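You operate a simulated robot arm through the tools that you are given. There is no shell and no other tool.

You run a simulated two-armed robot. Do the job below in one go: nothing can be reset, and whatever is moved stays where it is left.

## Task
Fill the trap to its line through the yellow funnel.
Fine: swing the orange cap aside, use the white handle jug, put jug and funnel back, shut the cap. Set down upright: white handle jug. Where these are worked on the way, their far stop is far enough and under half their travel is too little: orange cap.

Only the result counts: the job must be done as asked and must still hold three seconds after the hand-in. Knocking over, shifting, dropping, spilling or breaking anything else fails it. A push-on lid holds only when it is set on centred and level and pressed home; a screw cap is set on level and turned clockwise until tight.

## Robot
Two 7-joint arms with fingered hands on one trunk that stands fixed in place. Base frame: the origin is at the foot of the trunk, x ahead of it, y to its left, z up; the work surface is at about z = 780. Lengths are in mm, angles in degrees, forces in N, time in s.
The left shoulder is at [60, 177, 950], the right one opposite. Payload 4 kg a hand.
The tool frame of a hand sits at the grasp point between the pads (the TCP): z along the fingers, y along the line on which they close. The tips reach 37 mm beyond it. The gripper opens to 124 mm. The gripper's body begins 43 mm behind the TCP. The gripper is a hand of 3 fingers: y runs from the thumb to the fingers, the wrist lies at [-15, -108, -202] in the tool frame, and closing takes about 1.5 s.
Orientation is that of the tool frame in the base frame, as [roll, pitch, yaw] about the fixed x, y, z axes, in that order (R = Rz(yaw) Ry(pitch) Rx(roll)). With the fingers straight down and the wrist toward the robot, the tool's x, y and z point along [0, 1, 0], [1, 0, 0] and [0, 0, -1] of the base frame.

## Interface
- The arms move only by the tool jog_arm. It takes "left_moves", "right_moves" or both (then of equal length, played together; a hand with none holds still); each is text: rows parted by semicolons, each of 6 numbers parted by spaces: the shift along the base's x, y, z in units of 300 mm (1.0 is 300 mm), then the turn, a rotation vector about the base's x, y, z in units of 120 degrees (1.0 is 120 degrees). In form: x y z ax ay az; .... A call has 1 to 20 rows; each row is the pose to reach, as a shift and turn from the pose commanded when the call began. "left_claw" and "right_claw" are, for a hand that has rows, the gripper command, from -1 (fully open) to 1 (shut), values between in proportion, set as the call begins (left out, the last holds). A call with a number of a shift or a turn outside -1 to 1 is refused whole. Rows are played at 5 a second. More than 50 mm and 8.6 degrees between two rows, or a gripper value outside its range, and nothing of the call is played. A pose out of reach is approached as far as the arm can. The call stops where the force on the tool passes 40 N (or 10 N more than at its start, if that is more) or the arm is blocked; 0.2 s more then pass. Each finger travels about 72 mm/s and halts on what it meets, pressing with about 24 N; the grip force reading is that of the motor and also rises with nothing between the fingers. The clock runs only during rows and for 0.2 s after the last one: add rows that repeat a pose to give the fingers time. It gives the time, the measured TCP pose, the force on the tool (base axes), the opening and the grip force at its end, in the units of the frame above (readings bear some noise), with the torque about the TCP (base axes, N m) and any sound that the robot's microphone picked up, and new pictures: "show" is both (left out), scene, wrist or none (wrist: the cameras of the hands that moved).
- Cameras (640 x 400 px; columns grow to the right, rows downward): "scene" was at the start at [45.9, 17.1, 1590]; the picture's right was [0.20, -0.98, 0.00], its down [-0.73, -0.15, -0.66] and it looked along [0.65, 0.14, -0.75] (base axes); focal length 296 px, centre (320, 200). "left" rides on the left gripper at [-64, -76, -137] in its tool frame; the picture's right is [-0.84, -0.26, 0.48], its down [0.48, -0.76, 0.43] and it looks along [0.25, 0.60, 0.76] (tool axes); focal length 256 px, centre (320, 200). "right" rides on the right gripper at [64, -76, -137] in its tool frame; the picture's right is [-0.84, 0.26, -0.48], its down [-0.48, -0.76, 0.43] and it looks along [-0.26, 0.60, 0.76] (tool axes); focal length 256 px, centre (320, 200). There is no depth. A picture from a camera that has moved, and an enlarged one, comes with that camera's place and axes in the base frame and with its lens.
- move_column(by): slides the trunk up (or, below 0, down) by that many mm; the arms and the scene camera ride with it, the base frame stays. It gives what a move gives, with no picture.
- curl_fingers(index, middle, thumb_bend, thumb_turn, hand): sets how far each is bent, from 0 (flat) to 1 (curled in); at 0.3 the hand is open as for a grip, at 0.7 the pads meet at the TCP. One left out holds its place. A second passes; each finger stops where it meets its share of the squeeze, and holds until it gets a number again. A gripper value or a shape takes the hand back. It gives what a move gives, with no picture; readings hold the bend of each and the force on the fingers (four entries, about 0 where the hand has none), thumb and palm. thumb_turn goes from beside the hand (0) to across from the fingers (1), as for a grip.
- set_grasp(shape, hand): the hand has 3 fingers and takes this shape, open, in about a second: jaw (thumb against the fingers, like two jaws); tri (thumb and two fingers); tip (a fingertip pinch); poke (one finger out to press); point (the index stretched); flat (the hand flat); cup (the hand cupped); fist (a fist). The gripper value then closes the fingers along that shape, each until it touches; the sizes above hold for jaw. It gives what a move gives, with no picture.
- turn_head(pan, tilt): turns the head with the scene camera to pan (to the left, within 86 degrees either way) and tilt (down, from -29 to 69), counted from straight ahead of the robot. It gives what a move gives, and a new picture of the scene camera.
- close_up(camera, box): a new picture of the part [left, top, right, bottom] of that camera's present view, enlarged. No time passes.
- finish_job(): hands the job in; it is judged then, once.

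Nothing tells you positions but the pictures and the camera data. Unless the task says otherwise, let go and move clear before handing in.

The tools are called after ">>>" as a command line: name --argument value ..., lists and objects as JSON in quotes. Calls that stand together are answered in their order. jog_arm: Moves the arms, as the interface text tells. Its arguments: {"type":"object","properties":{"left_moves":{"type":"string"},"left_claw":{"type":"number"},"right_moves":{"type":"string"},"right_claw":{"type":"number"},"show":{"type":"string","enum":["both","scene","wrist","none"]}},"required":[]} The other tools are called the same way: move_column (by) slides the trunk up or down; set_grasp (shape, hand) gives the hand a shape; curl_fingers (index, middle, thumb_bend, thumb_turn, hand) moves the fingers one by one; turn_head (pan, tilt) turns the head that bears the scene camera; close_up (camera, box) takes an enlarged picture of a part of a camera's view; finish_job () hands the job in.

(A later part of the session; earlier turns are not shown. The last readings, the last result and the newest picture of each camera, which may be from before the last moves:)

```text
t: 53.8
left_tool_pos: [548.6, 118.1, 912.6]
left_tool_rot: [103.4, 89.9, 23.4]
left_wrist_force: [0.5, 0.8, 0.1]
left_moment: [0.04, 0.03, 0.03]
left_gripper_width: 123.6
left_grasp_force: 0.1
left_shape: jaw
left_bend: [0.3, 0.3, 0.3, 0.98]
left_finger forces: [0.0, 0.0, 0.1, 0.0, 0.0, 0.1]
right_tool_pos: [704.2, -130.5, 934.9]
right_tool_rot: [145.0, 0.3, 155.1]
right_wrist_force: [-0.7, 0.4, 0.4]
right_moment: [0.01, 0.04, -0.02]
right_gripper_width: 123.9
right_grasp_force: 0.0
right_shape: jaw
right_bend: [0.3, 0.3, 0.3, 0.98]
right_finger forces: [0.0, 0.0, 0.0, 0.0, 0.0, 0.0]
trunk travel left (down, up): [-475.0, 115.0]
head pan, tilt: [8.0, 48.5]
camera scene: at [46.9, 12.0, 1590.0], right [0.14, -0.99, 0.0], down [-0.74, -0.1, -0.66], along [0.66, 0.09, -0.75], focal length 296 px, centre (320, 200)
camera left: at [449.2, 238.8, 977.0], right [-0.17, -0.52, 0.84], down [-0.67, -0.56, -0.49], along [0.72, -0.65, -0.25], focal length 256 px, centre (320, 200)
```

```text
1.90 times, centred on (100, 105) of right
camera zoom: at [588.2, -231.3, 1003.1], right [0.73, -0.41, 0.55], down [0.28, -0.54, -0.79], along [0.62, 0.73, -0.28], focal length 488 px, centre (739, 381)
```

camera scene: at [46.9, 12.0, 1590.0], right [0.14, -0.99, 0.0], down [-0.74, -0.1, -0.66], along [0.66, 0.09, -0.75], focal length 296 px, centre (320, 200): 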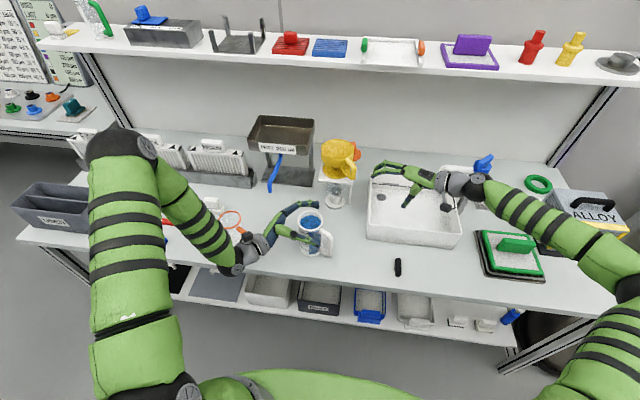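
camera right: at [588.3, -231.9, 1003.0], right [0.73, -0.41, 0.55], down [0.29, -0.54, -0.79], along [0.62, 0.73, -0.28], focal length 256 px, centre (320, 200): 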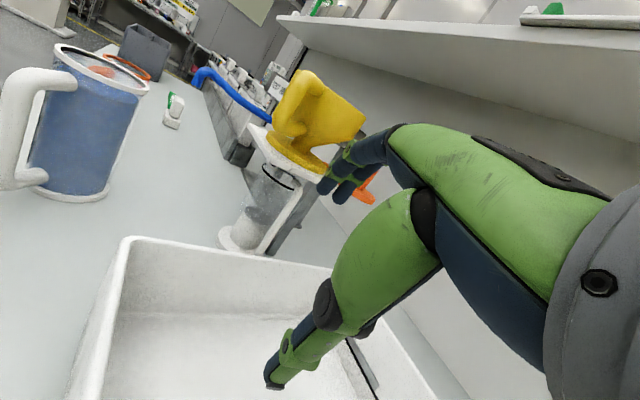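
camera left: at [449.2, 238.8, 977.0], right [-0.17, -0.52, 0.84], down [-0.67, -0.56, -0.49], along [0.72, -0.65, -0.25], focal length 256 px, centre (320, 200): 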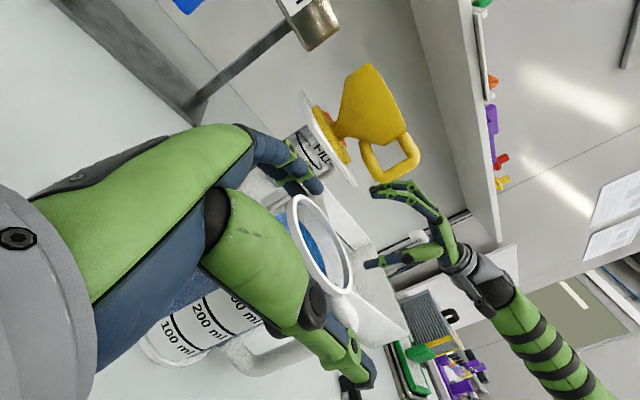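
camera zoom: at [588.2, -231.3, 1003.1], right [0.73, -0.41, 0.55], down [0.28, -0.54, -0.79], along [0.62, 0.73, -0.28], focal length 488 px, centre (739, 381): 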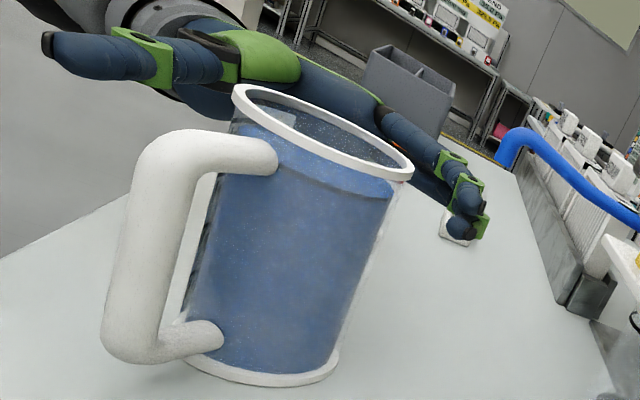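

Clearances look good on all sides. I'll go down to grip height and close on the jug body.

>>> jog_arm --left_moves "0.002 -0.002 -0.13 0 0 0; 0.002 -0.004 -0.22 0 0 0; 0.002 -0.005 -0.275 0 0 0" --show "wrist"

>>> close_up --camera "right" --box '[0, 0, 200, 230]'

>>> close_up --camera "scene" --box '[230, 180, 360, 280]'

```text
t: 54.6
left_tool_pos: [548.3, 116.8, 834.0]
left_tool_rot: [79.3, 89.5, -0.8]
left_wrist_force: [-0.4, 0.3, -1.0]
left_moment: [0.05, 0.07, 0.02]
left_gripper_width: 123.7
left_grasp_force: 0.1
left_shape: jaw
left_bend: [0.3, 0.3, 0.3, 0.98]
left_finger forces: [0.0, 0.0, 0.1, 0.0, 0.0, 0.0]
right_tool_pos: [704.1, -130.6, 937.0]
right_tool_rot: [144.9, 0.4, 155.1]
right_wrist_force: [0.8, 0.4, 0.3]
right_moment: [-0.03, 0.01, 0.01]
right_gripper_width: 123.9
right_grasp_force: 0.2
right_shape: jaw
right_bend: [0.3, 0.3, 0.3, 0.98]
right_finger forces: [0.0, 0.1, 0.1, 0.1, 0.0, 0.0]
trunk travel left (down, up): [-475.0, 115.0]
head pan, tilt: [8.0, 48.5]
camera left: at [449.0, 237.2, 897.9], right [-0.18, -0.52, 0.84], down [-0.67, -0.56, -0.49], along [0.72, -0.64, -0.25], focal length 256 px, centre (320, 200)
```

left: 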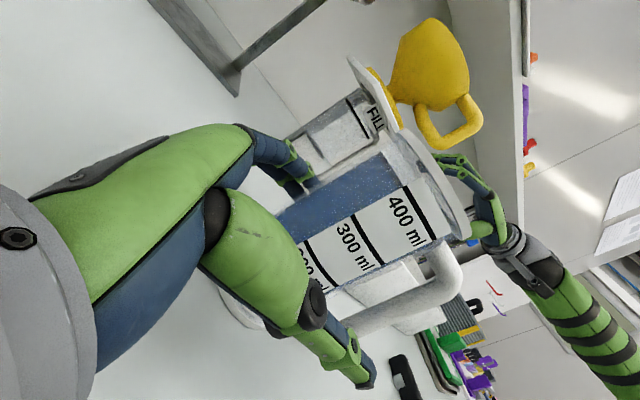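

```text
1.74 times, centred on (100, 115) of right
camera zoom: at [586.6, -231.5, 1005.1], right [0.73, -0.41, 0.55], down [0.29, -0.54, -0.79], along [0.62, 0.73, -0.28], focal length 445 px, centre (703, 348)
```

zoom: 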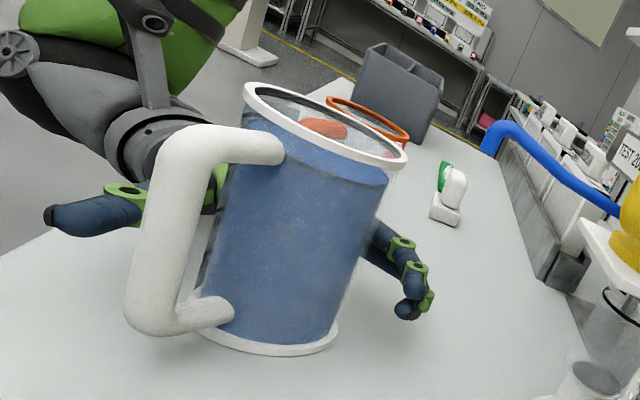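

```text
4.00 times, centred on (295, 230) of scene
camera zoom: at [44.3, 11.4, 1591.1], right [0.14, -0.99, 0.0], down [-0.74, -0.1, -0.66], along [0.66, 0.09, -0.75], focal length 1182 px, centre (420, 80)
```

zoom: 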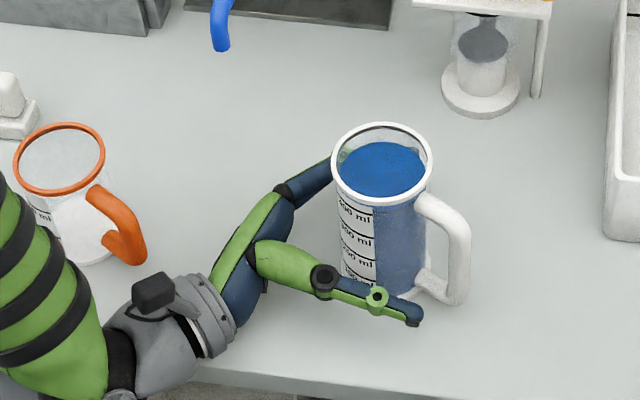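

The trunk camera shifted slightly, so the left wrist is probably leaning on the table's front edge. I'll raise the hand a little to unload it.

>>> jog_arm --left_moves "0 0 0.025 0 0 0; 0 0 0.05 0 0 0; 0 0 0.05 0 0 0" --show "scene"

>>> close_up --camera "scene" --box '[230, 200, 360, 290]'

```text
t: 55.4
left_tool_pos: [547.6, 115.5, 844.9]
left_tool_rot: [105.2, 89.8, 25.2]
left_wrist_force: [-0.1, 0.6, -0.5]
left_moment: [0.01, -0.02, 0.01]
left_gripper_width: 124.0
left_grasp_force: 0.1
left_shape: jaw
left_bend: [0.3, 0.3, 0.3, 0.98]
left_finger forces: [0.1, 0.1, 0.0, 0.0, 0.0, 0.1]
right_tool_pos: [704.5, -129.5, 935.4]
right_tool_rot: [145.0, 0.2, 155.1]
right_wrist_force: [-0.3, 0.2, 0.1]
right_moment: [-0.01, -0.01, 0.02]
right_gripper_width: 123.7
right_grasp_force: 0.1
right_shape: jaw
right_bend: [0.3, 0.3, 0.3, 0.98]
right_finger forces: [0.1, 0.0, 0.1, 0.0, 0.0, 0.0]
trunk travel left (down, up): [-475.0, 115.0]
head pan, tilt: [8.0, 48.5]
camera scene: at [46.7, 11.8, 1589.9], right [0.14, -0.99, 0.0], down [-0.74, -0.1, -0.66], along [0.66, 0.09, -0.75], focal length 296 px, centre (320, 200)
```

scene: 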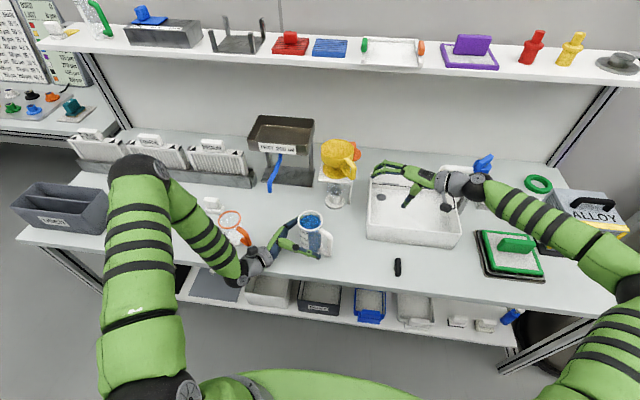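

```text
4.44 times, centred on (295, 245) of scene
camera zoom: at [46.7, 11.8, 1589.9], right [0.14, -0.99, 0.0], down [-0.74, -0.1, -0.66], along [0.66, 0.09, -0.75], focal length 1314 px, centre (431, 0)
```

zoom: 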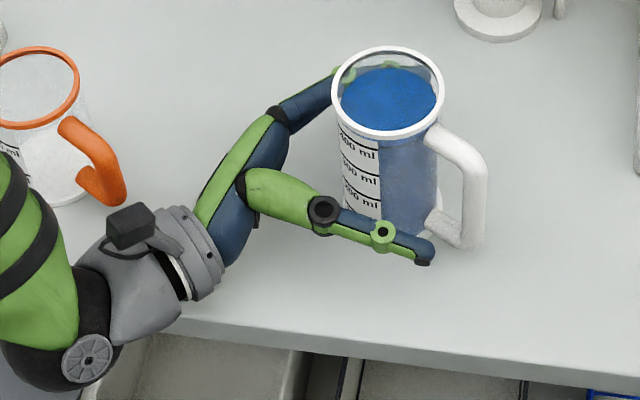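

The wrist is unloaded now at z = 845. I'll close on the jug.

>>> jog_arm --left_moves "0.002 -0.008 0 0 0 0; 0.002 -0.008 0 0 0 0; 0.002 -0.008 0 0 0 0; 0.002 -0.008 0 0 0 0; 0.002 -0.008 0 0 0 0; 0.002 -0.008 0 0 0 0; 0.002 -0.008 0 0 0 0; 0.002 -0.008 0 0 0 0" --left_claw 1 --show "wrist"

>>> close_up --camera "scene" --box '[230, 200, 360, 290]'

>>> close_up --camera "right" --box '[0, 0, 200, 230]'

```text
t: 57.2
left_tool_pos: [549.5, 113.4, 844.9]
left_tool_rot: [103.3, 89.9, 23.3]
left_wrist_force: [-1.0, -0.6, 0.7]
left_moment: [0.01, -0.02, -0.02]
left_gripper_width: 79.3
left_grasp_force: 23.7
left_shape: jaw
left_bend: [0.41, 0.44, 0.5, 0.99]
left_finger forces: [16.7, 8.6, 0.0, 0.1, 26.6, 0.0]
right_tool_pos: [704.9, -130.4, 935.4]
right_tool_rot: [145.0, 0.2, 155.1]
right_wrist_force: [0.2, 0.1, 0.5]
right_moment: [0.01, -0.01, -0.03]
right_gripper_width: 123.7
right_grasp_force: 0.0
right_shape: jaw
right_bend: [0.3, 0.3, 0.3, 0.98]
right_finger forces: [0.0, 0.1, 0.0, 0.1, 0.0, 0.1]
trunk travel left (down, up): [-475.0, 115.0]
head pan, tilt: [8.0, 48.5]
camera left: at [450.1, 234.7, 910.1], right [-0.17, -0.52, 0.84], down [-0.67, -0.56, -0.48], along [0.72, -0.65, -0.25], focal length 256 px, centre (320, 200)
```

left: 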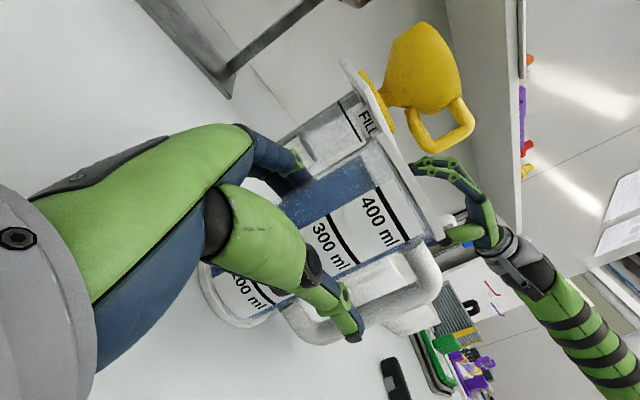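

```text
4.44 times, centred on (295, 245) of scene
camera zoom: at [46.8, 11.9, 1589.9], right [0.14, -0.99, 0.0], down [-0.74, -0.1, -0.66], along [0.66, 0.09, -0.75], focal length 1314 px, centre (431, 0)
```

zoom: 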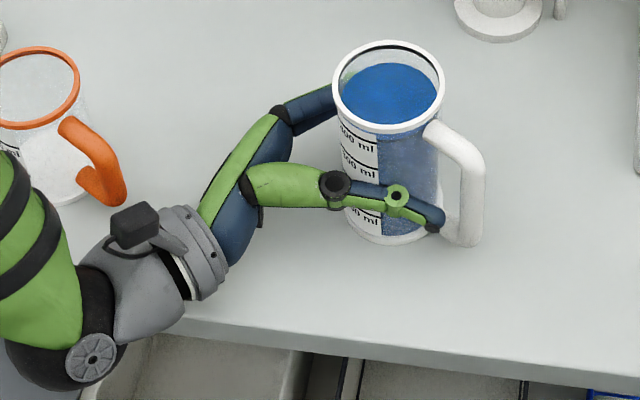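

```text
1.74 times, centred on (100, 115) of right
camera zoom: at [588.1, -231.5, 1003.1], right [0.73, -0.41, 0.55], down [0.28, -0.54, -0.79], along [0.62, 0.73, -0.28], focal length 445 px, centre (703, 348)
```

zoom: 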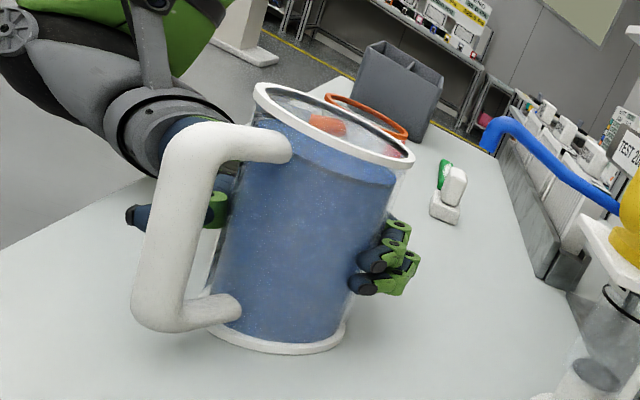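

The jug is gripped evenly; it slid about 4 mm toward +x as the fingers closed, which I'll undo on the way back. I'll lift it gently and check the grip.

>>> jog_arm --left_moves "0 0 0.01 0 0 0; 0 0 0.03 0 0 0; 0 0 0.06 0 0 0; 0 0 0.1 0 0 0; 0 0 0.1 0 0 0" --show "wrist"

>>> close_up --camera "scene" --box '[230, 180, 360, 280]'

>>> close_up --camera "right" --box '[0, 0, 200, 230]'

```text
t: 58.4
left_tool_pos: [549.3, 113.9, 875.0]
left_tool_rot: [83.2, 89.9, 3.3]
left_wrist_force: [-0.4, 0.6, -4.8]
left_moment: [0.03, 0.04, 0.01]
left_gripper_width: 79.6
left_grasp_force: 24.3
left_shape: jaw
left_bend: [0.41, 0.44, 0.5, 1.0]
left_finger forces: [16.8, 9.0, 0.0, 0.1, 26.4, 0.1]
right_tool_pos: [705.3, -129.8, 934.4]
right_tool_rot: [145.0, 0.2, 155.2]
right_wrist_force: [0.4, 0.3, 0.7]
right_moment: [0.04, 0.04, 0.0]
right_gripper_width: 124.1
right_grasp_force: 0.0
right_shape: jaw
right_bend: [0.3, 0.3, 0.3, 0.98]
right_finger forces: [0.0, 0.1, 0.0, 0.0, 0.0, 0.1]
trunk travel left (down, up): [-475.0, 115.0]
head pan, tilt: [8.0, 48.5]
camera left: at [450.3, 234.9, 939.9], right [-0.17, -0.52, 0.84], down [-0.67, -0.56, -0.48], along [0.72, -0.65, -0.25], focal length 256 px, centre (320, 200)
```

left: 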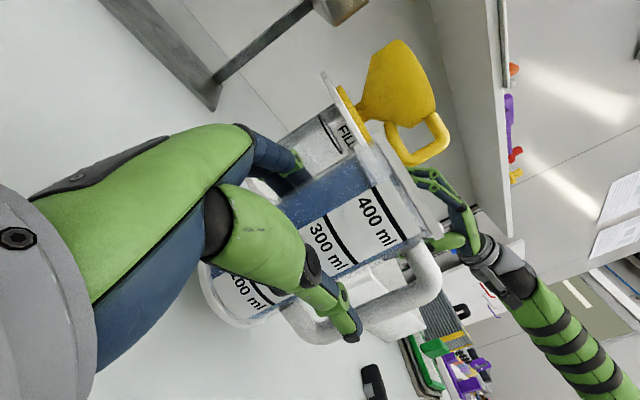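

```text
4.00 times, centred on (295, 230) of scene
camera zoom: at [47.2, 11.9, 1589.9], right [0.14, -0.99, 0.0], down [-0.74, -0.1, -0.66], along [0.66, 0.09, -0.75], focal length 1182 px, centre (420, 80)
```

zoom: 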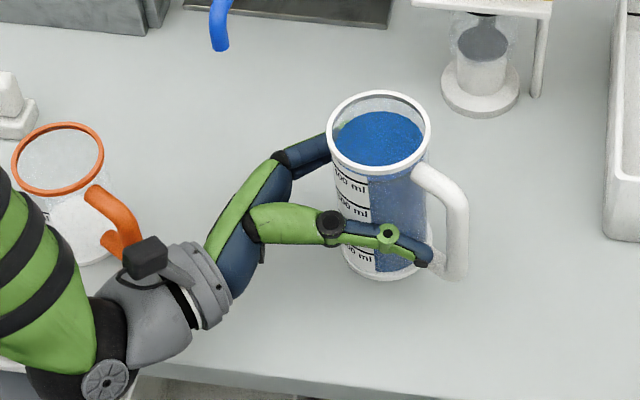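

```text
1.74 times, centred on (100, 115) of right
camera zoom: at [588.3, -231.4, 1002.9], right [0.73, -0.41, 0.55], down [0.28, -0.54, -0.79], along [0.62, 0.73, -0.28], focal length 445 px, centre (703, 348)
```

zoom: 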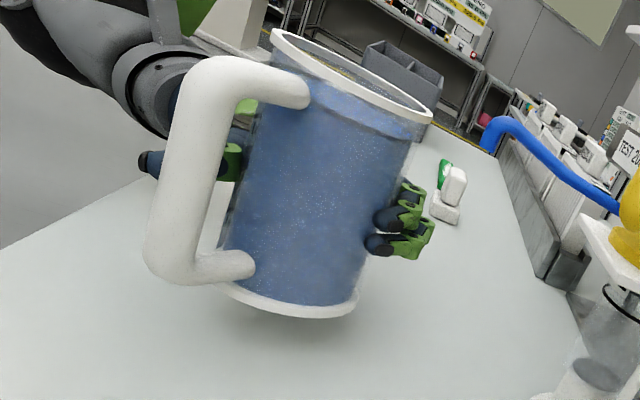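

The jug hangs level and weighs about 5 N. I'll raise it upright and carry it to a standoff just in front of the funnel.

>>> jog_arm --left_moves "0 0 0.08 0 0 0; 0 0 0.18 0 0 0; 0 0 0.28 0 0 0; 0 0 0.38 0 0 0; 0.02 -0.015 0.48 0 0 0; 0.06 -0.045 0.54 0 0 -0.015; 0.11 -0.085 0.55 0 0 -0.03; 0.16 -0.125 0.55 0 0 -0.05; 0.21 -0.163 0.55 0 0 -0.07; 0.2357 -0.183 0.55 0 0 -0.083; 0.2357 -0.183 0.55 0 0 -0.083" --show "both"

>>> close_up --camera "right" --box '[120, 0, 360, 260]'

>>> close_up --camera "scene" --box '[270, 110, 390, 230]'

```text
t: 60.8
left_tool_pos: [620.2, 58.7, 1039.9]
left_tool_rot: [51.4, 89.9, -38.5]
left_wrist_force: [0.0, 0.6, -4.5]
left_moment: [0.05, 0.03, -0.02]
left_gripper_width: 79.3
left_grasp_force: 24.0
left_shape: jaw
left_bend: [0.41, 0.44, 0.5, 1.0]
left_finger forces: [16.9, 9.1, 0.0, 0.0, 26.4, 0.1]
right_tool_pos: [705.1, -130.8, 935.2]
right_tool_rot: [145.0, 0.3, 155.1]
right_wrist_force: [-0.4, 0.5, 0.5]
right_moment: [-0.01, -0.04, -0.01]
right_gripper_width: 123.9
right_grasp_force: 0.0
right_shape: jaw
right_bend: [0.3, 0.3, 0.3, 0.98]
right_finger forces: [0.1, 0.1, 0.0, 0.0, 0.0, 0.1]
trunk travel left (down, up): [-475.0, 115.0]
head pan, tilt: [8.0, 48.5]
camera scene: at [47.2, 11.9, 1589.9], right [0.14, -0.99, 0.0], down [-0.74, -0.1, -0.66], along [0.66, 0.09, -0.75], focal length 296 px, centre (320, 200)
camera left: at [543.8, 195.8, 1104.6], right [-0.26, -0.48, 0.84], down [-0.76, -0.43, -0.48], along [0.6, -0.76, -0.25], focal length 256 px, centre (320, 200)
```

scene: 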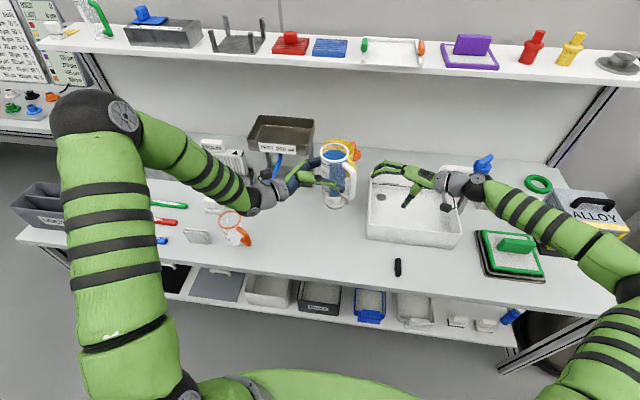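
left: 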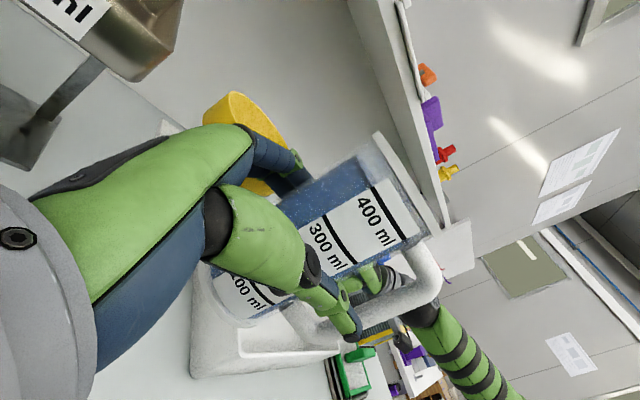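

```text
1.54 times, centred on (240, 130) of right
camera zoom: at [588.3, -231.4, 1002.9], right [0.73, -0.41, 0.55], down [0.28, -0.54, -0.79], along [0.62, 0.73, -0.28], focal length 394 px, centre (443, 308)
```

zoom: 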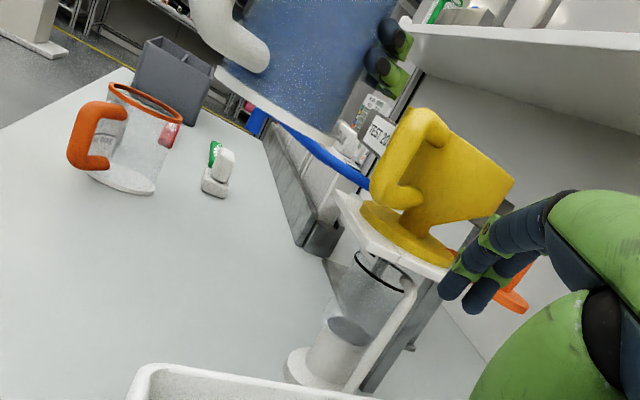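

```text
3.33 times, centred on (330, 170) of scene
camera zoom: at [47.2, 11.9, 1589.9], right [0.14, -0.99, 0.0], down [-0.74, -0.1, -0.66], along [0.66, 0.09, -0.75], focal length 985 px, centre (287, 300)
```

zoom: 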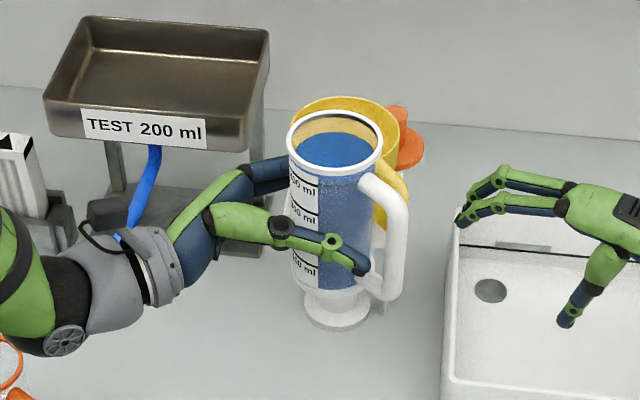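

The funnel and glass are clearly visible below. I'll tilt to 22 degrees, still short of spilling, while bringing the lip high over the near part of the funnel.

>>> jog_arm --left_moves "0.01 0.001 0.05 0 0.0458 0; 0.04 0.002 0.09 0 0.0917 0; 0.075 0.002 0.1077 0 0.1375 0; 0.106 0.002 0.1077 0 0.1833 0; 0.106 0.002 0.1077 0 0.1833 0" --show "both"

>>> close_up --camera "right" --box '[180, 0, 400, 260]'

>>> close_up --camera "scene" --box '[280, 100, 390, 220]'

>>> close_up --camera "left" --box '[180, 60, 450, 350]'

```text
t: 62.0
left_tool_pos: [651.7, 58.7, 1072.5]
left_tool_rot: [-89.9, 67.9, 180.0]
left_wrist_force: [-0.5, -0.1, -4.8]
left_moment: [0.02, 0.05, -0.04]
left_gripper_width: 79.5
left_grasp_force: 23.8
left_shape: jaw
left_bend: [0.41, 0.44, 0.5, 1.0]
left_finger forces: [17.7, 9.5, 0.0, 0.1, 25.9, 0.0]
right_tool_pos: [704.8, -130.4, 935.5]
right_tool_rot: [145.0, 0.2, 155.1]
right_wrist_force: [0.2, -1.1, -0.9]
right_moment: [0.01, -0.03, -0.04]
right_gripper_width: 124.0
right_grasp_force: 0.1
right_shape: jaw
right_bend: [0.3, 0.3, 0.3, 0.98]
right_finger forces: [0.1, 0.1, 0.1, 0.0, 0.0, 0.0]
trunk travel left (down, up): [-475.0, 115.0]
head pan, tilt: [8.0, 48.5]
camera scene: at [47.3, 11.9, 1589.9], right [0.14, -0.99, 0.0], down [-0.74, -0.1, -0.66], along [0.66, 0.09, -0.75], focal length 296 px, centre (320, 200)
camera left: at [605.3, 196.1, 1161.4], right [0.08, -0.48, 0.87], down [-0.89, -0.44, -0.16], along [0.46, -0.76, -0.46], focal length 256 px, centre (320, 200)
```

scene: 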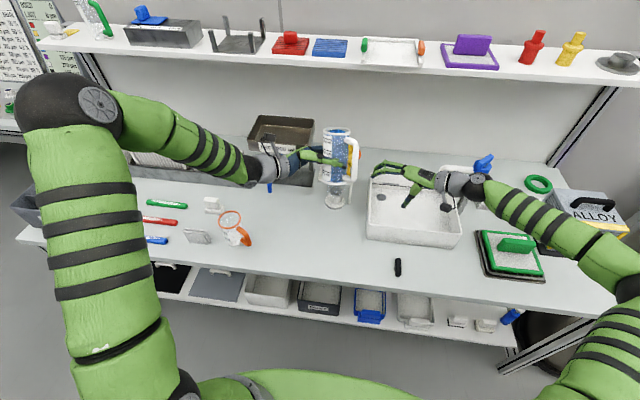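
left: 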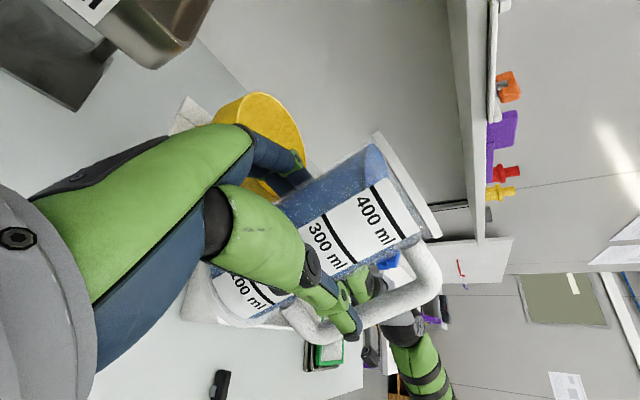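

```text
1.54 times, centred on (290, 130) of right
camera zoom: at [588.4, -231.4, 1002.9], right [0.73, -0.41, 0.55], down [0.28, -0.54, -0.79], along [0.62, 0.73, -0.28], focal length 394 px, centre (366, 308)
```

zoom: 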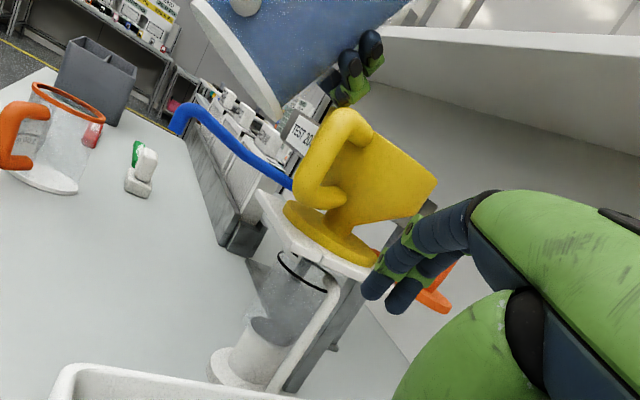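

```text
3.33 times, centred on (335, 160) of scene
camera zoom: at [47.3, 11.9, 1589.9], right [0.14, -0.99, 0.0], down [-0.74, -0.1, -0.66], along [0.66, 0.09, -0.75], focal length 985 px, centre (270, 333)
```

zoom: 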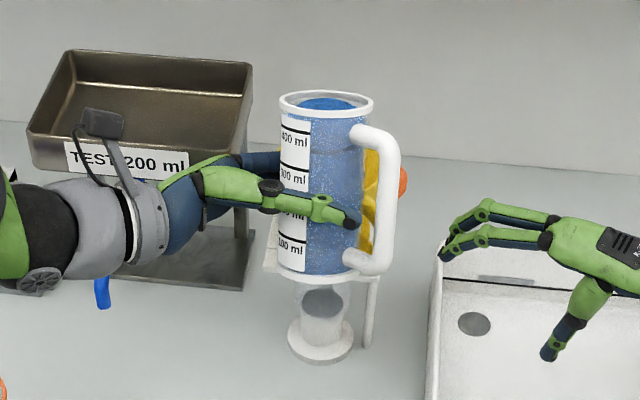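

```text
1.38 times, centred on (315, 205) of left
camera zoom: at [605.3, 196.1, 1161.4], right [0.08, -0.48, 0.87], down [-0.89, -0.44, -0.16], along [0.46, -0.76, -0.46], focal length 353 px, centre (327, 193)
```

zoom: 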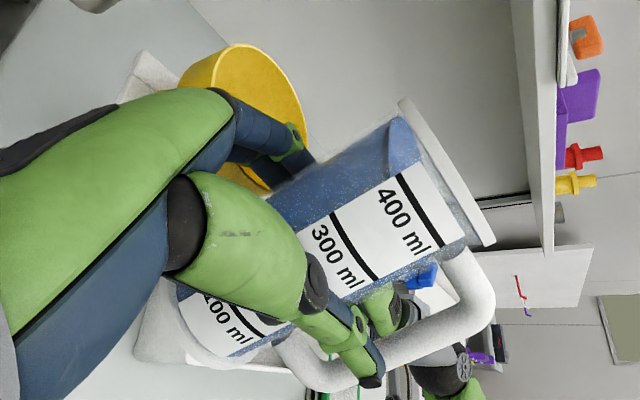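

The liquid now stands close to the lip and the fingers clear the funnel. I'll tilt a few degrees more and watch for flow.

>>> jog_arm --left_moves "-0.006 0 -0.009 0 0.0167 0; -0.012 0 -0.0173 0 0.0333 0; -0.012 0 -0.0173 0 0.0333 0" --show "wrist"

>>> close_up --camera "right" --box '[180, 0, 400, 260]'

>>> close_up --camera "scene" --box '[300, 100, 380, 220]'

```text
t: 62.8
left_tool_pos: [646.9, 60.3, 1068.8]
left_tool_rot: [-89.7, 64.3, -179.7]
left_wrist_force: [-0.2, 2.3, 8.2]
left_moment: [0.39, -0.75, 0.15]
left_gripper_width: 79.2
left_grasp_force: 23.9
left_shape: jaw
left_bend: [0.41, 0.44, 0.5, 1.0]
left_finger forces: [17.3, 23.2, 0.1, 0.0, 26.0, 0.0]
right_tool_pos: [704.0, -130.5, 934.6]
right_tool_rot: [145.0, 0.3, 155.1]
right_wrist_force: [-0.5, 0.4, -0.6]
right_moment: [-0.01, 0.01, 0.03]
right_gripper_width: 123.8
right_grasp_force: 0.1
right_shape: jaw
right_bend: [0.3, 0.3, 0.3, 0.98]
right_finger forces: [0.0, 0.0, 0.0, 0.1, 0.0, 0.1]
trunk travel left (down, up): [-475.0, 115.0]
head pan, tilt: [8.0, 48.5]
camera left: at [606.7, 196.5, 1160.8], right [0.13, -0.48, 0.87], down [-0.89, -0.43, -0.11], along [0.43, -0.76, -0.49], focal length 256 px, centre (320, 200)
```

left: 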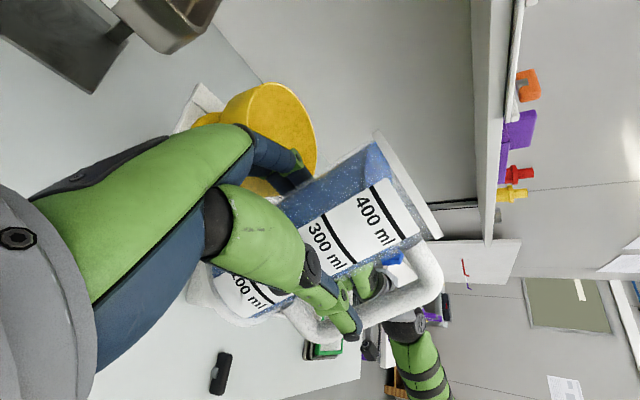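

```text
1.54 times, centred on (290, 130) of right
camera zoom: at [587.8, -231.2, 1003.5], right [0.73, -0.41, 0.55], down [0.29, -0.54, -0.79], along [0.62, 0.73, -0.28], focal length 394 px, centre (366, 308)
```

zoom: 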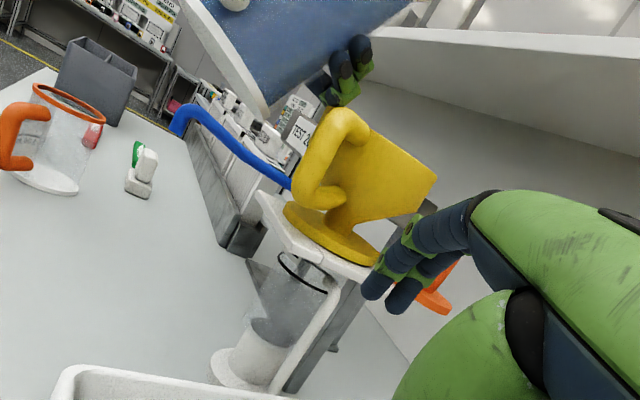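

```text
3.33 times, centred on (340, 160) of scene
camera zoom: at [46.2, 12.1, 1590.1], right [0.14, -0.99, 0.0], down [-0.74, -0.1, -0.66], along [0.66, 0.09, -0.75], focal length 985 px, centre (253, 333)
```

zoom: 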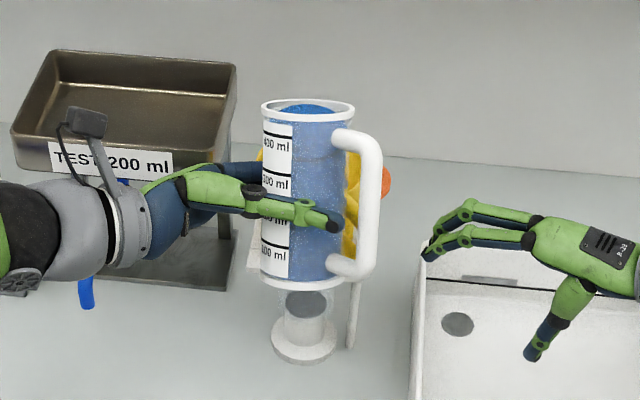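

The middle finger has touched the funnel's rim, about 13 N. I'll lift straight off at once.

>>> jog_arm --left_moves "0 0 0.03 0 0 0; -0.01 0 0.07 0 0 0; -0.02 0 0.1 0 0 0" --show "none"

>>> close_up --camera "right" --box '[180, 0, 400, 260]'

>>> close_up --camera "scene" --box '[300, 90, 380, 210]'

>>> close_up --camera "left" --box '[150, 60, 400, 260]'

```text
t: 63.6
left_tool_pos: [641.6, 59.6, 1096.3]
left_tool_rot: [-90.1, 64.1, 179.9]
left_wrist_force: [-0.2, 0.5, -5.1]
left_moment: [0.03, 0.03, -0.02]
left_gripper_width: 79.7
left_grasp_force: 24.0
left_shape: jaw
left_bend: [0.41, 0.44, 0.5, 1.0]
left_finger forces: [18.0, 9.1, 0.0, 0.0, 25.5, 0.0]
right_tool_pos: [705.0, -129.4, 934.9]
right_tool_rot: [145.0, 0.3, 155.1]
right_wrist_force: [-0.1, -0.2, 0.0]
right_moment: [0.0, 0.02, -0.03]
right_gripper_width: 123.7
right_grasp_force: 0.1
right_shape: jaw
right_bend: [0.3, 0.3, 0.3, 0.98]
right_finger forces: [0.0, 0.1, 0.0, 0.1, 0.0, 0.0]
trunk travel left (down, up): [-475.0, 115.0]
head pan, tilt: [8.0, 48.5]
```

```text
1.54 times, centred on (290, 130) of right
camera zoom: at [588.2, -231.6, 1003.0], right [0.73, -0.41, 0.55], down [0.28, -0.54, -0.79], along [0.62, 0.73, -0.28], focal length 394 px, centre (366, 308)
```

zoom: 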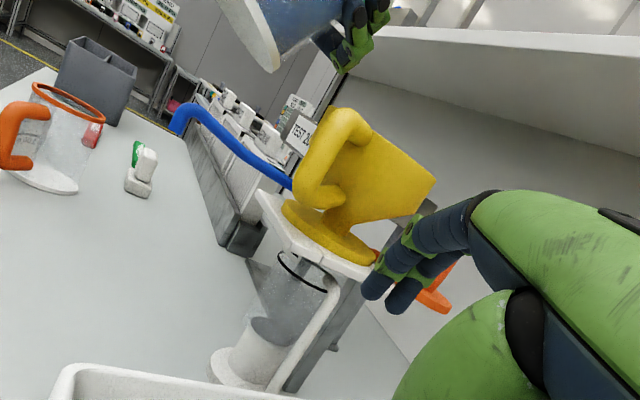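

```text
3.33 times, centred on (340, 150) of scene
camera zoom: at [47.0, 11.8, 1589.9], right [0.14, -0.99, 0.0], down [-0.74, -0.1, -0.66], along [0.66, 0.09, -0.75], focal length 985 px, centre (253, 367)
```

zoom: 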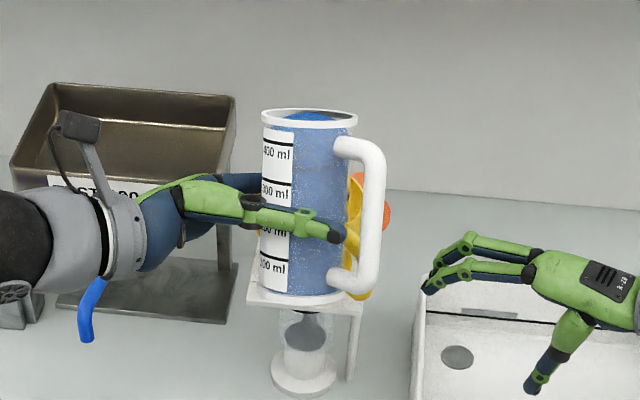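

```text
2.00 times, centred on (275, 160) of left
camera zoom: at [601.1, 196.1, 1188.6], right [0.14, -0.48, 0.86], down [-0.89, -0.43, -0.1], along [0.43, -0.76, -0.49], focal length 512 px, centre (410, 280)
```

zoom: 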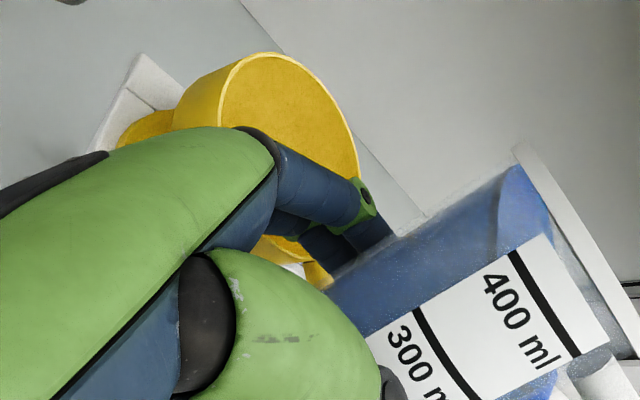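

No harm done: the funnel has not moved and nothing has spilled. I'll keep the lip higher to give the fingers more room, and tilt on to 30 degrees.

>>> jog_arm --left_moves "0.004 0 -0.015 0 0.0167 0; 0.009 0 -0.033 0 0.0333 0; 0.009 0 -0.033 0 0.0333 0; 0.009 0 -0.033 0 0.0333 0" --show "none"

>>> close_up --camera "right" --box '[180, 0, 400, 260]'

>>> close_up --camera "scene" --box '[300, 90, 380, 210]'

>>> close_up --camera "left" --box '[150, 60, 400, 260]'

```text
t: 64.6
left_tool_pos: [644.4, 60.0, 1086.8]
left_tool_rot: [-90.0, 60.1, 180.0]
left_wrist_force: [-0.5, 0.4, -6.3]
left_moment: [0.06, 0.06, -0.05]
left_gripper_width: 79.5
left_grasp_force: 24.4
left_shape: jaw
left_bend: [0.41, 0.44, 0.5, 1.0]
left_finger forces: [18.2, 9.2, 0.0, 0.0, 25.5, 0.0]
right_tool_pos: [704.9, -129.9, 934.7]
right_tool_rot: [145.1, 0.3, 155.1]
right_wrist_force: [0.0, -1.3, -0.6]
right_moment: [-0.02, -0.01, 0.0]
right_gripper_width: 123.9
right_grasp_force: 0.0
right_shape: jaw
right_bend: [0.3, 0.3, 0.3, 0.98]
right_finger forces: [0.0, 0.0, 0.0, 0.0, 0.0, 0.1]
trunk travel left (down, up): [-475.0, 115.0]
head pan, tilt: [8.0, 48.5]
```

```text
1.54 times, centred on (290, 130) of right
camera zoom: at [588.4, -231.4, 1002.9], right [0.73, -0.41, 0.55], down [0.28, -0.54, -0.79], along [0.62, 0.73, -0.28], focal length 394 px, centre (366, 308)
```

zoom: 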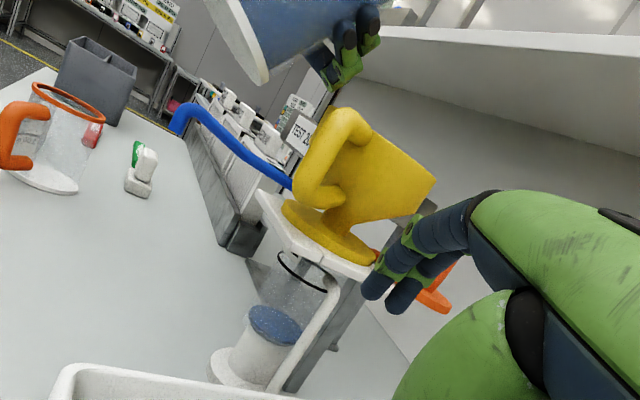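

```text
3.33 times, centred on (340, 150) of scene
camera zoom: at [47.2, 11.9, 1589.9], right [0.14, -0.99, 0.0], down [-0.74, -0.1, -0.66], along [0.66, 0.09, -0.75], focal length 985 px, centre (253, 367)
```

zoom: 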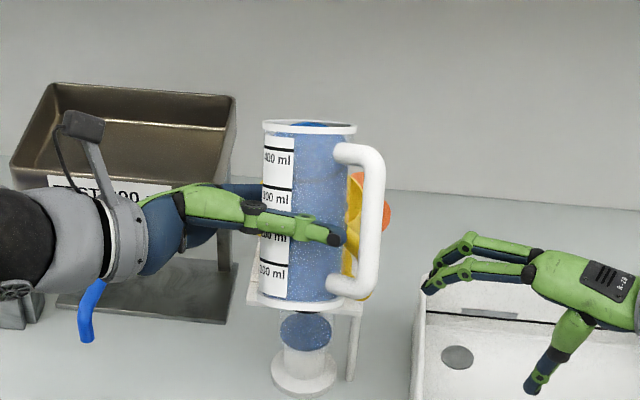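

```text
2.00 times, centred on (275, 160) of left
camera zoom: at [610.6, 196.4, 1181.5], right [0.2, -0.48, 0.85], down [-0.9, -0.43, -0.04], along [0.39, -0.76, -0.52], focal length 512 px, centre (410, 280)
```

zoom: 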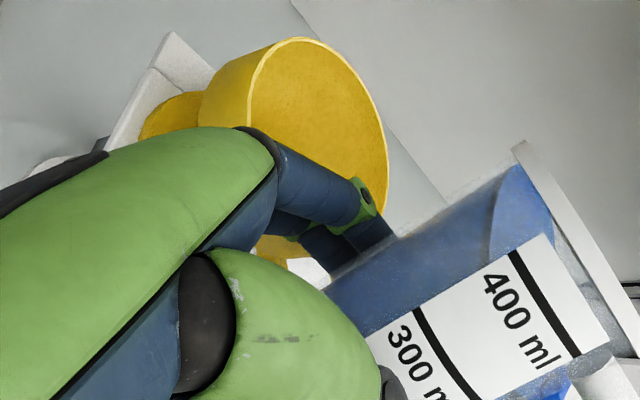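

Blue liquid has arrived in the bottom of the glass, so the pour works. I'll continue in small tilts, checking the level each time.

>>> jog_arm --left_moves "-0.005 0 -0.016 0 0.0167 0; -0.0097 0 -0.0323 0 0.0333 0; -0.0097 0 -0.0323 0 0.0333 0; -0.0097 0 -0.0323 0 0.0333 0" --show "none"

>>> close_up --camera "right" --box '[180, 0, 400, 260]'

>>> close_up --camera "left" --box '[150, 60, 400, 260]'

>>> close_up --camera "scene" --box '[300, 90, 380, 210]'

```text
t: 65.6
left_tool_pos: [641.3, 59.6, 1075.8]
left_tool_rot: [-89.9, 56.1, -179.8]
left_wrist_force: [-0.2, 0.7, -5.4]
left_moment: [0.06, 0.06, 0.03]
left_gripper_width: 79.5
left_grasp_force: 23.7
left_shape: jaw
left_bend: [0.41, 0.44, 0.5, 1.0]
left_finger forces: [18.3, 9.3, 0.1, 0.1, 25.4, 0.0]
right_tool_pos: [705.6, -129.8, 935.3]
right_tool_rot: [145.0, 0.3, 155.1]
right_wrist_force: [-0.5, -0.3, -1.5]
right_moment: [-0.01, -0.02, -0.02]
right_gripper_width: 123.7
right_grasp_force: 0.2
right_shape: jaw
right_bend: [0.3, 0.3, 0.3, 0.98]
right_finger forces: [0.0, 0.0, 0.0, 0.0, 0.0, 0.0]
trunk travel left (down, up): [-475.0, 115.0]
head pan, tilt: [8.0, 48.5]
```

```text
1.54 times, centred on (290, 130) of right
camera zoom: at [588.4, -231.4, 1002.9], right [0.73, -0.41, 0.55], down [0.28, -0.54, -0.79], along [0.62, 0.73, -0.28], focal length 394 px, centre (366, 308)
```

zoom: 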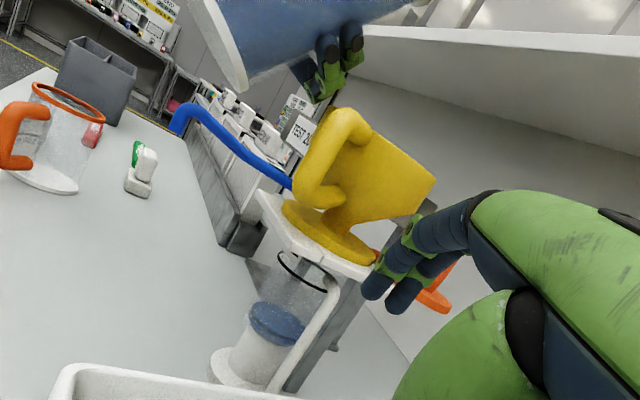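

```text
2.00 times, centred on (275, 160) of left
camera zoom: at [614.4, 196.4, 1173.8], right [0.25, -0.48, 0.84], down [-0.9, -0.43, 0.02], along [0.35, -0.76, -0.55], focal length 512 px, centre (410, 280)
```

zoom: 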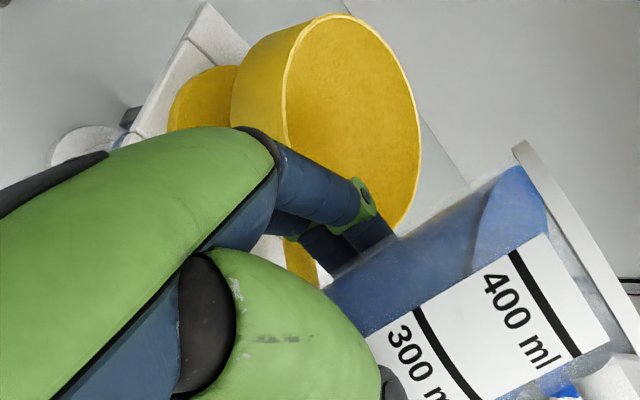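

```text
3.33 times, centred on (340, 150) of scene
camera zoom: at [47.2, 11.9, 1589.9], right [0.14, -0.99, 0.0], down [-0.74, -0.1, -0.66], along [0.66, 0.09, -0.75], focal length 985 px, centre (253, 367)
```

zoom: 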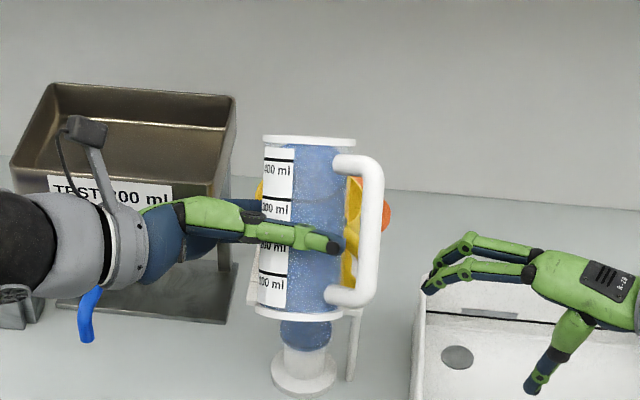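

The level is climbing steadily with nothing outside the funnel. I'll zoom in on the glass to gauge how far the line is.

>>> close_up --camera "right" --box '[240, 155, 320, 255]'

>>> jog_arm --left_moves "-0.004 0 -0.008 0 0.0167 0; -0.0083 0 -0.015 0 0.0333 0; -0.0083 0 -0.015 0 0.0333 0; -0.0083 0 -0.015 0 0.0333 0; -0.0083 0 -0.015 0 0.0333 0" --show "none"

>>> close_up --camera "right" --box '[240, 155, 320, 255]'

>>> close_up --camera "left" --box '[150, 0, 450, 260]'

```text
4.00 times, centred on (280, 205) of right
camera zoom: at [588.4, -231.4, 1002.9], right [0.73, -0.41, 0.55], down [0.28, -0.54, -0.79], along [0.62, 0.73, -0.28], focal length 1024 px, centre (480, 180)
```

zoom: 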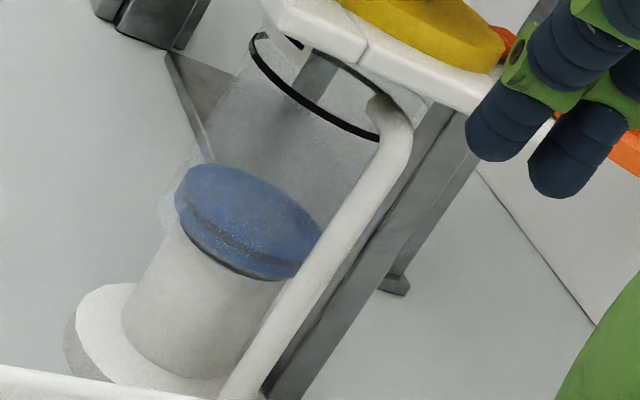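

```text
t: 66.8
left_tool_pos: [639.7, 60.7, 1072.7]
left_tool_rot: [-89.9, 52.1, -179.9]
left_wrist_force: [0.5, 0.4, -4.8]
left_moment: [0.01, 0.05, 0.01]
left_gripper_width: 79.6
left_grasp_force: 24.1
left_shape: jaw
left_bend: [0.41, 0.44, 0.5, 1.0]
left_finger forces: [18.4, 9.4, 0.0, 0.1, 25.3, 0.1]
right_tool_pos: [704.9, -130.5, 936.3]
right_tool_rot: [145.0, 0.3, 155.2]
right_wrist_force: [0.0, 0.7, 0.7]
right_moment: [-0.01, 0.0, -0.02]
right_gripper_width: 123.9
right_grasp_force: 0.0
right_shape: jaw
right_bend: [0.3, 0.3, 0.3, 0.98]
right_finger forces: [0.0, 0.0, 0.1, 0.1, 0.1, 0.1]
trunk travel left (down, up): [-475.0, 115.0]
head pan, tilt: [8.0, 48.5]
```

```text
4.00 times, centred on (280, 205) of right
camera zoom: at [588.3, -231.5, 1002.9], right [0.73, -0.41, 0.55], down [0.28, -0.54, -0.79], along [0.62, 0.73, -0.28], focal length 1024 px, centre (480, 180)
```

zoom: 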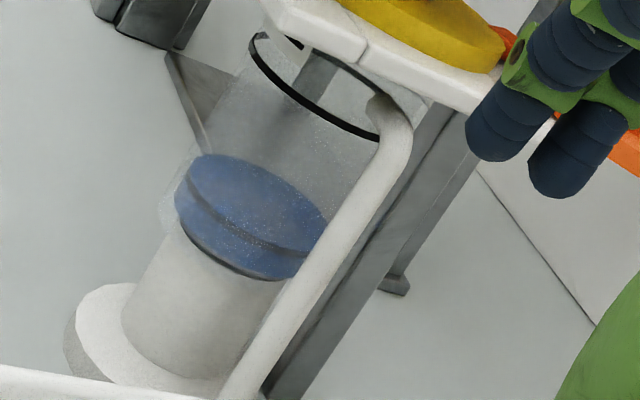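

```text
1.54 times, centred on (300, 130) of left
camera zoom: at [618.4, 196.2, 1171.3], right [0.31, -0.48, 0.82], down [-0.9, -0.43, 0.09], along [0.31, -0.76, -0.57], focal length 394 px, centre (351, 308)
```

zoom: 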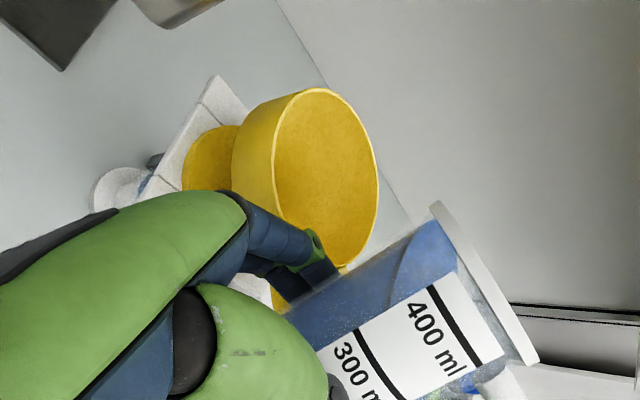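

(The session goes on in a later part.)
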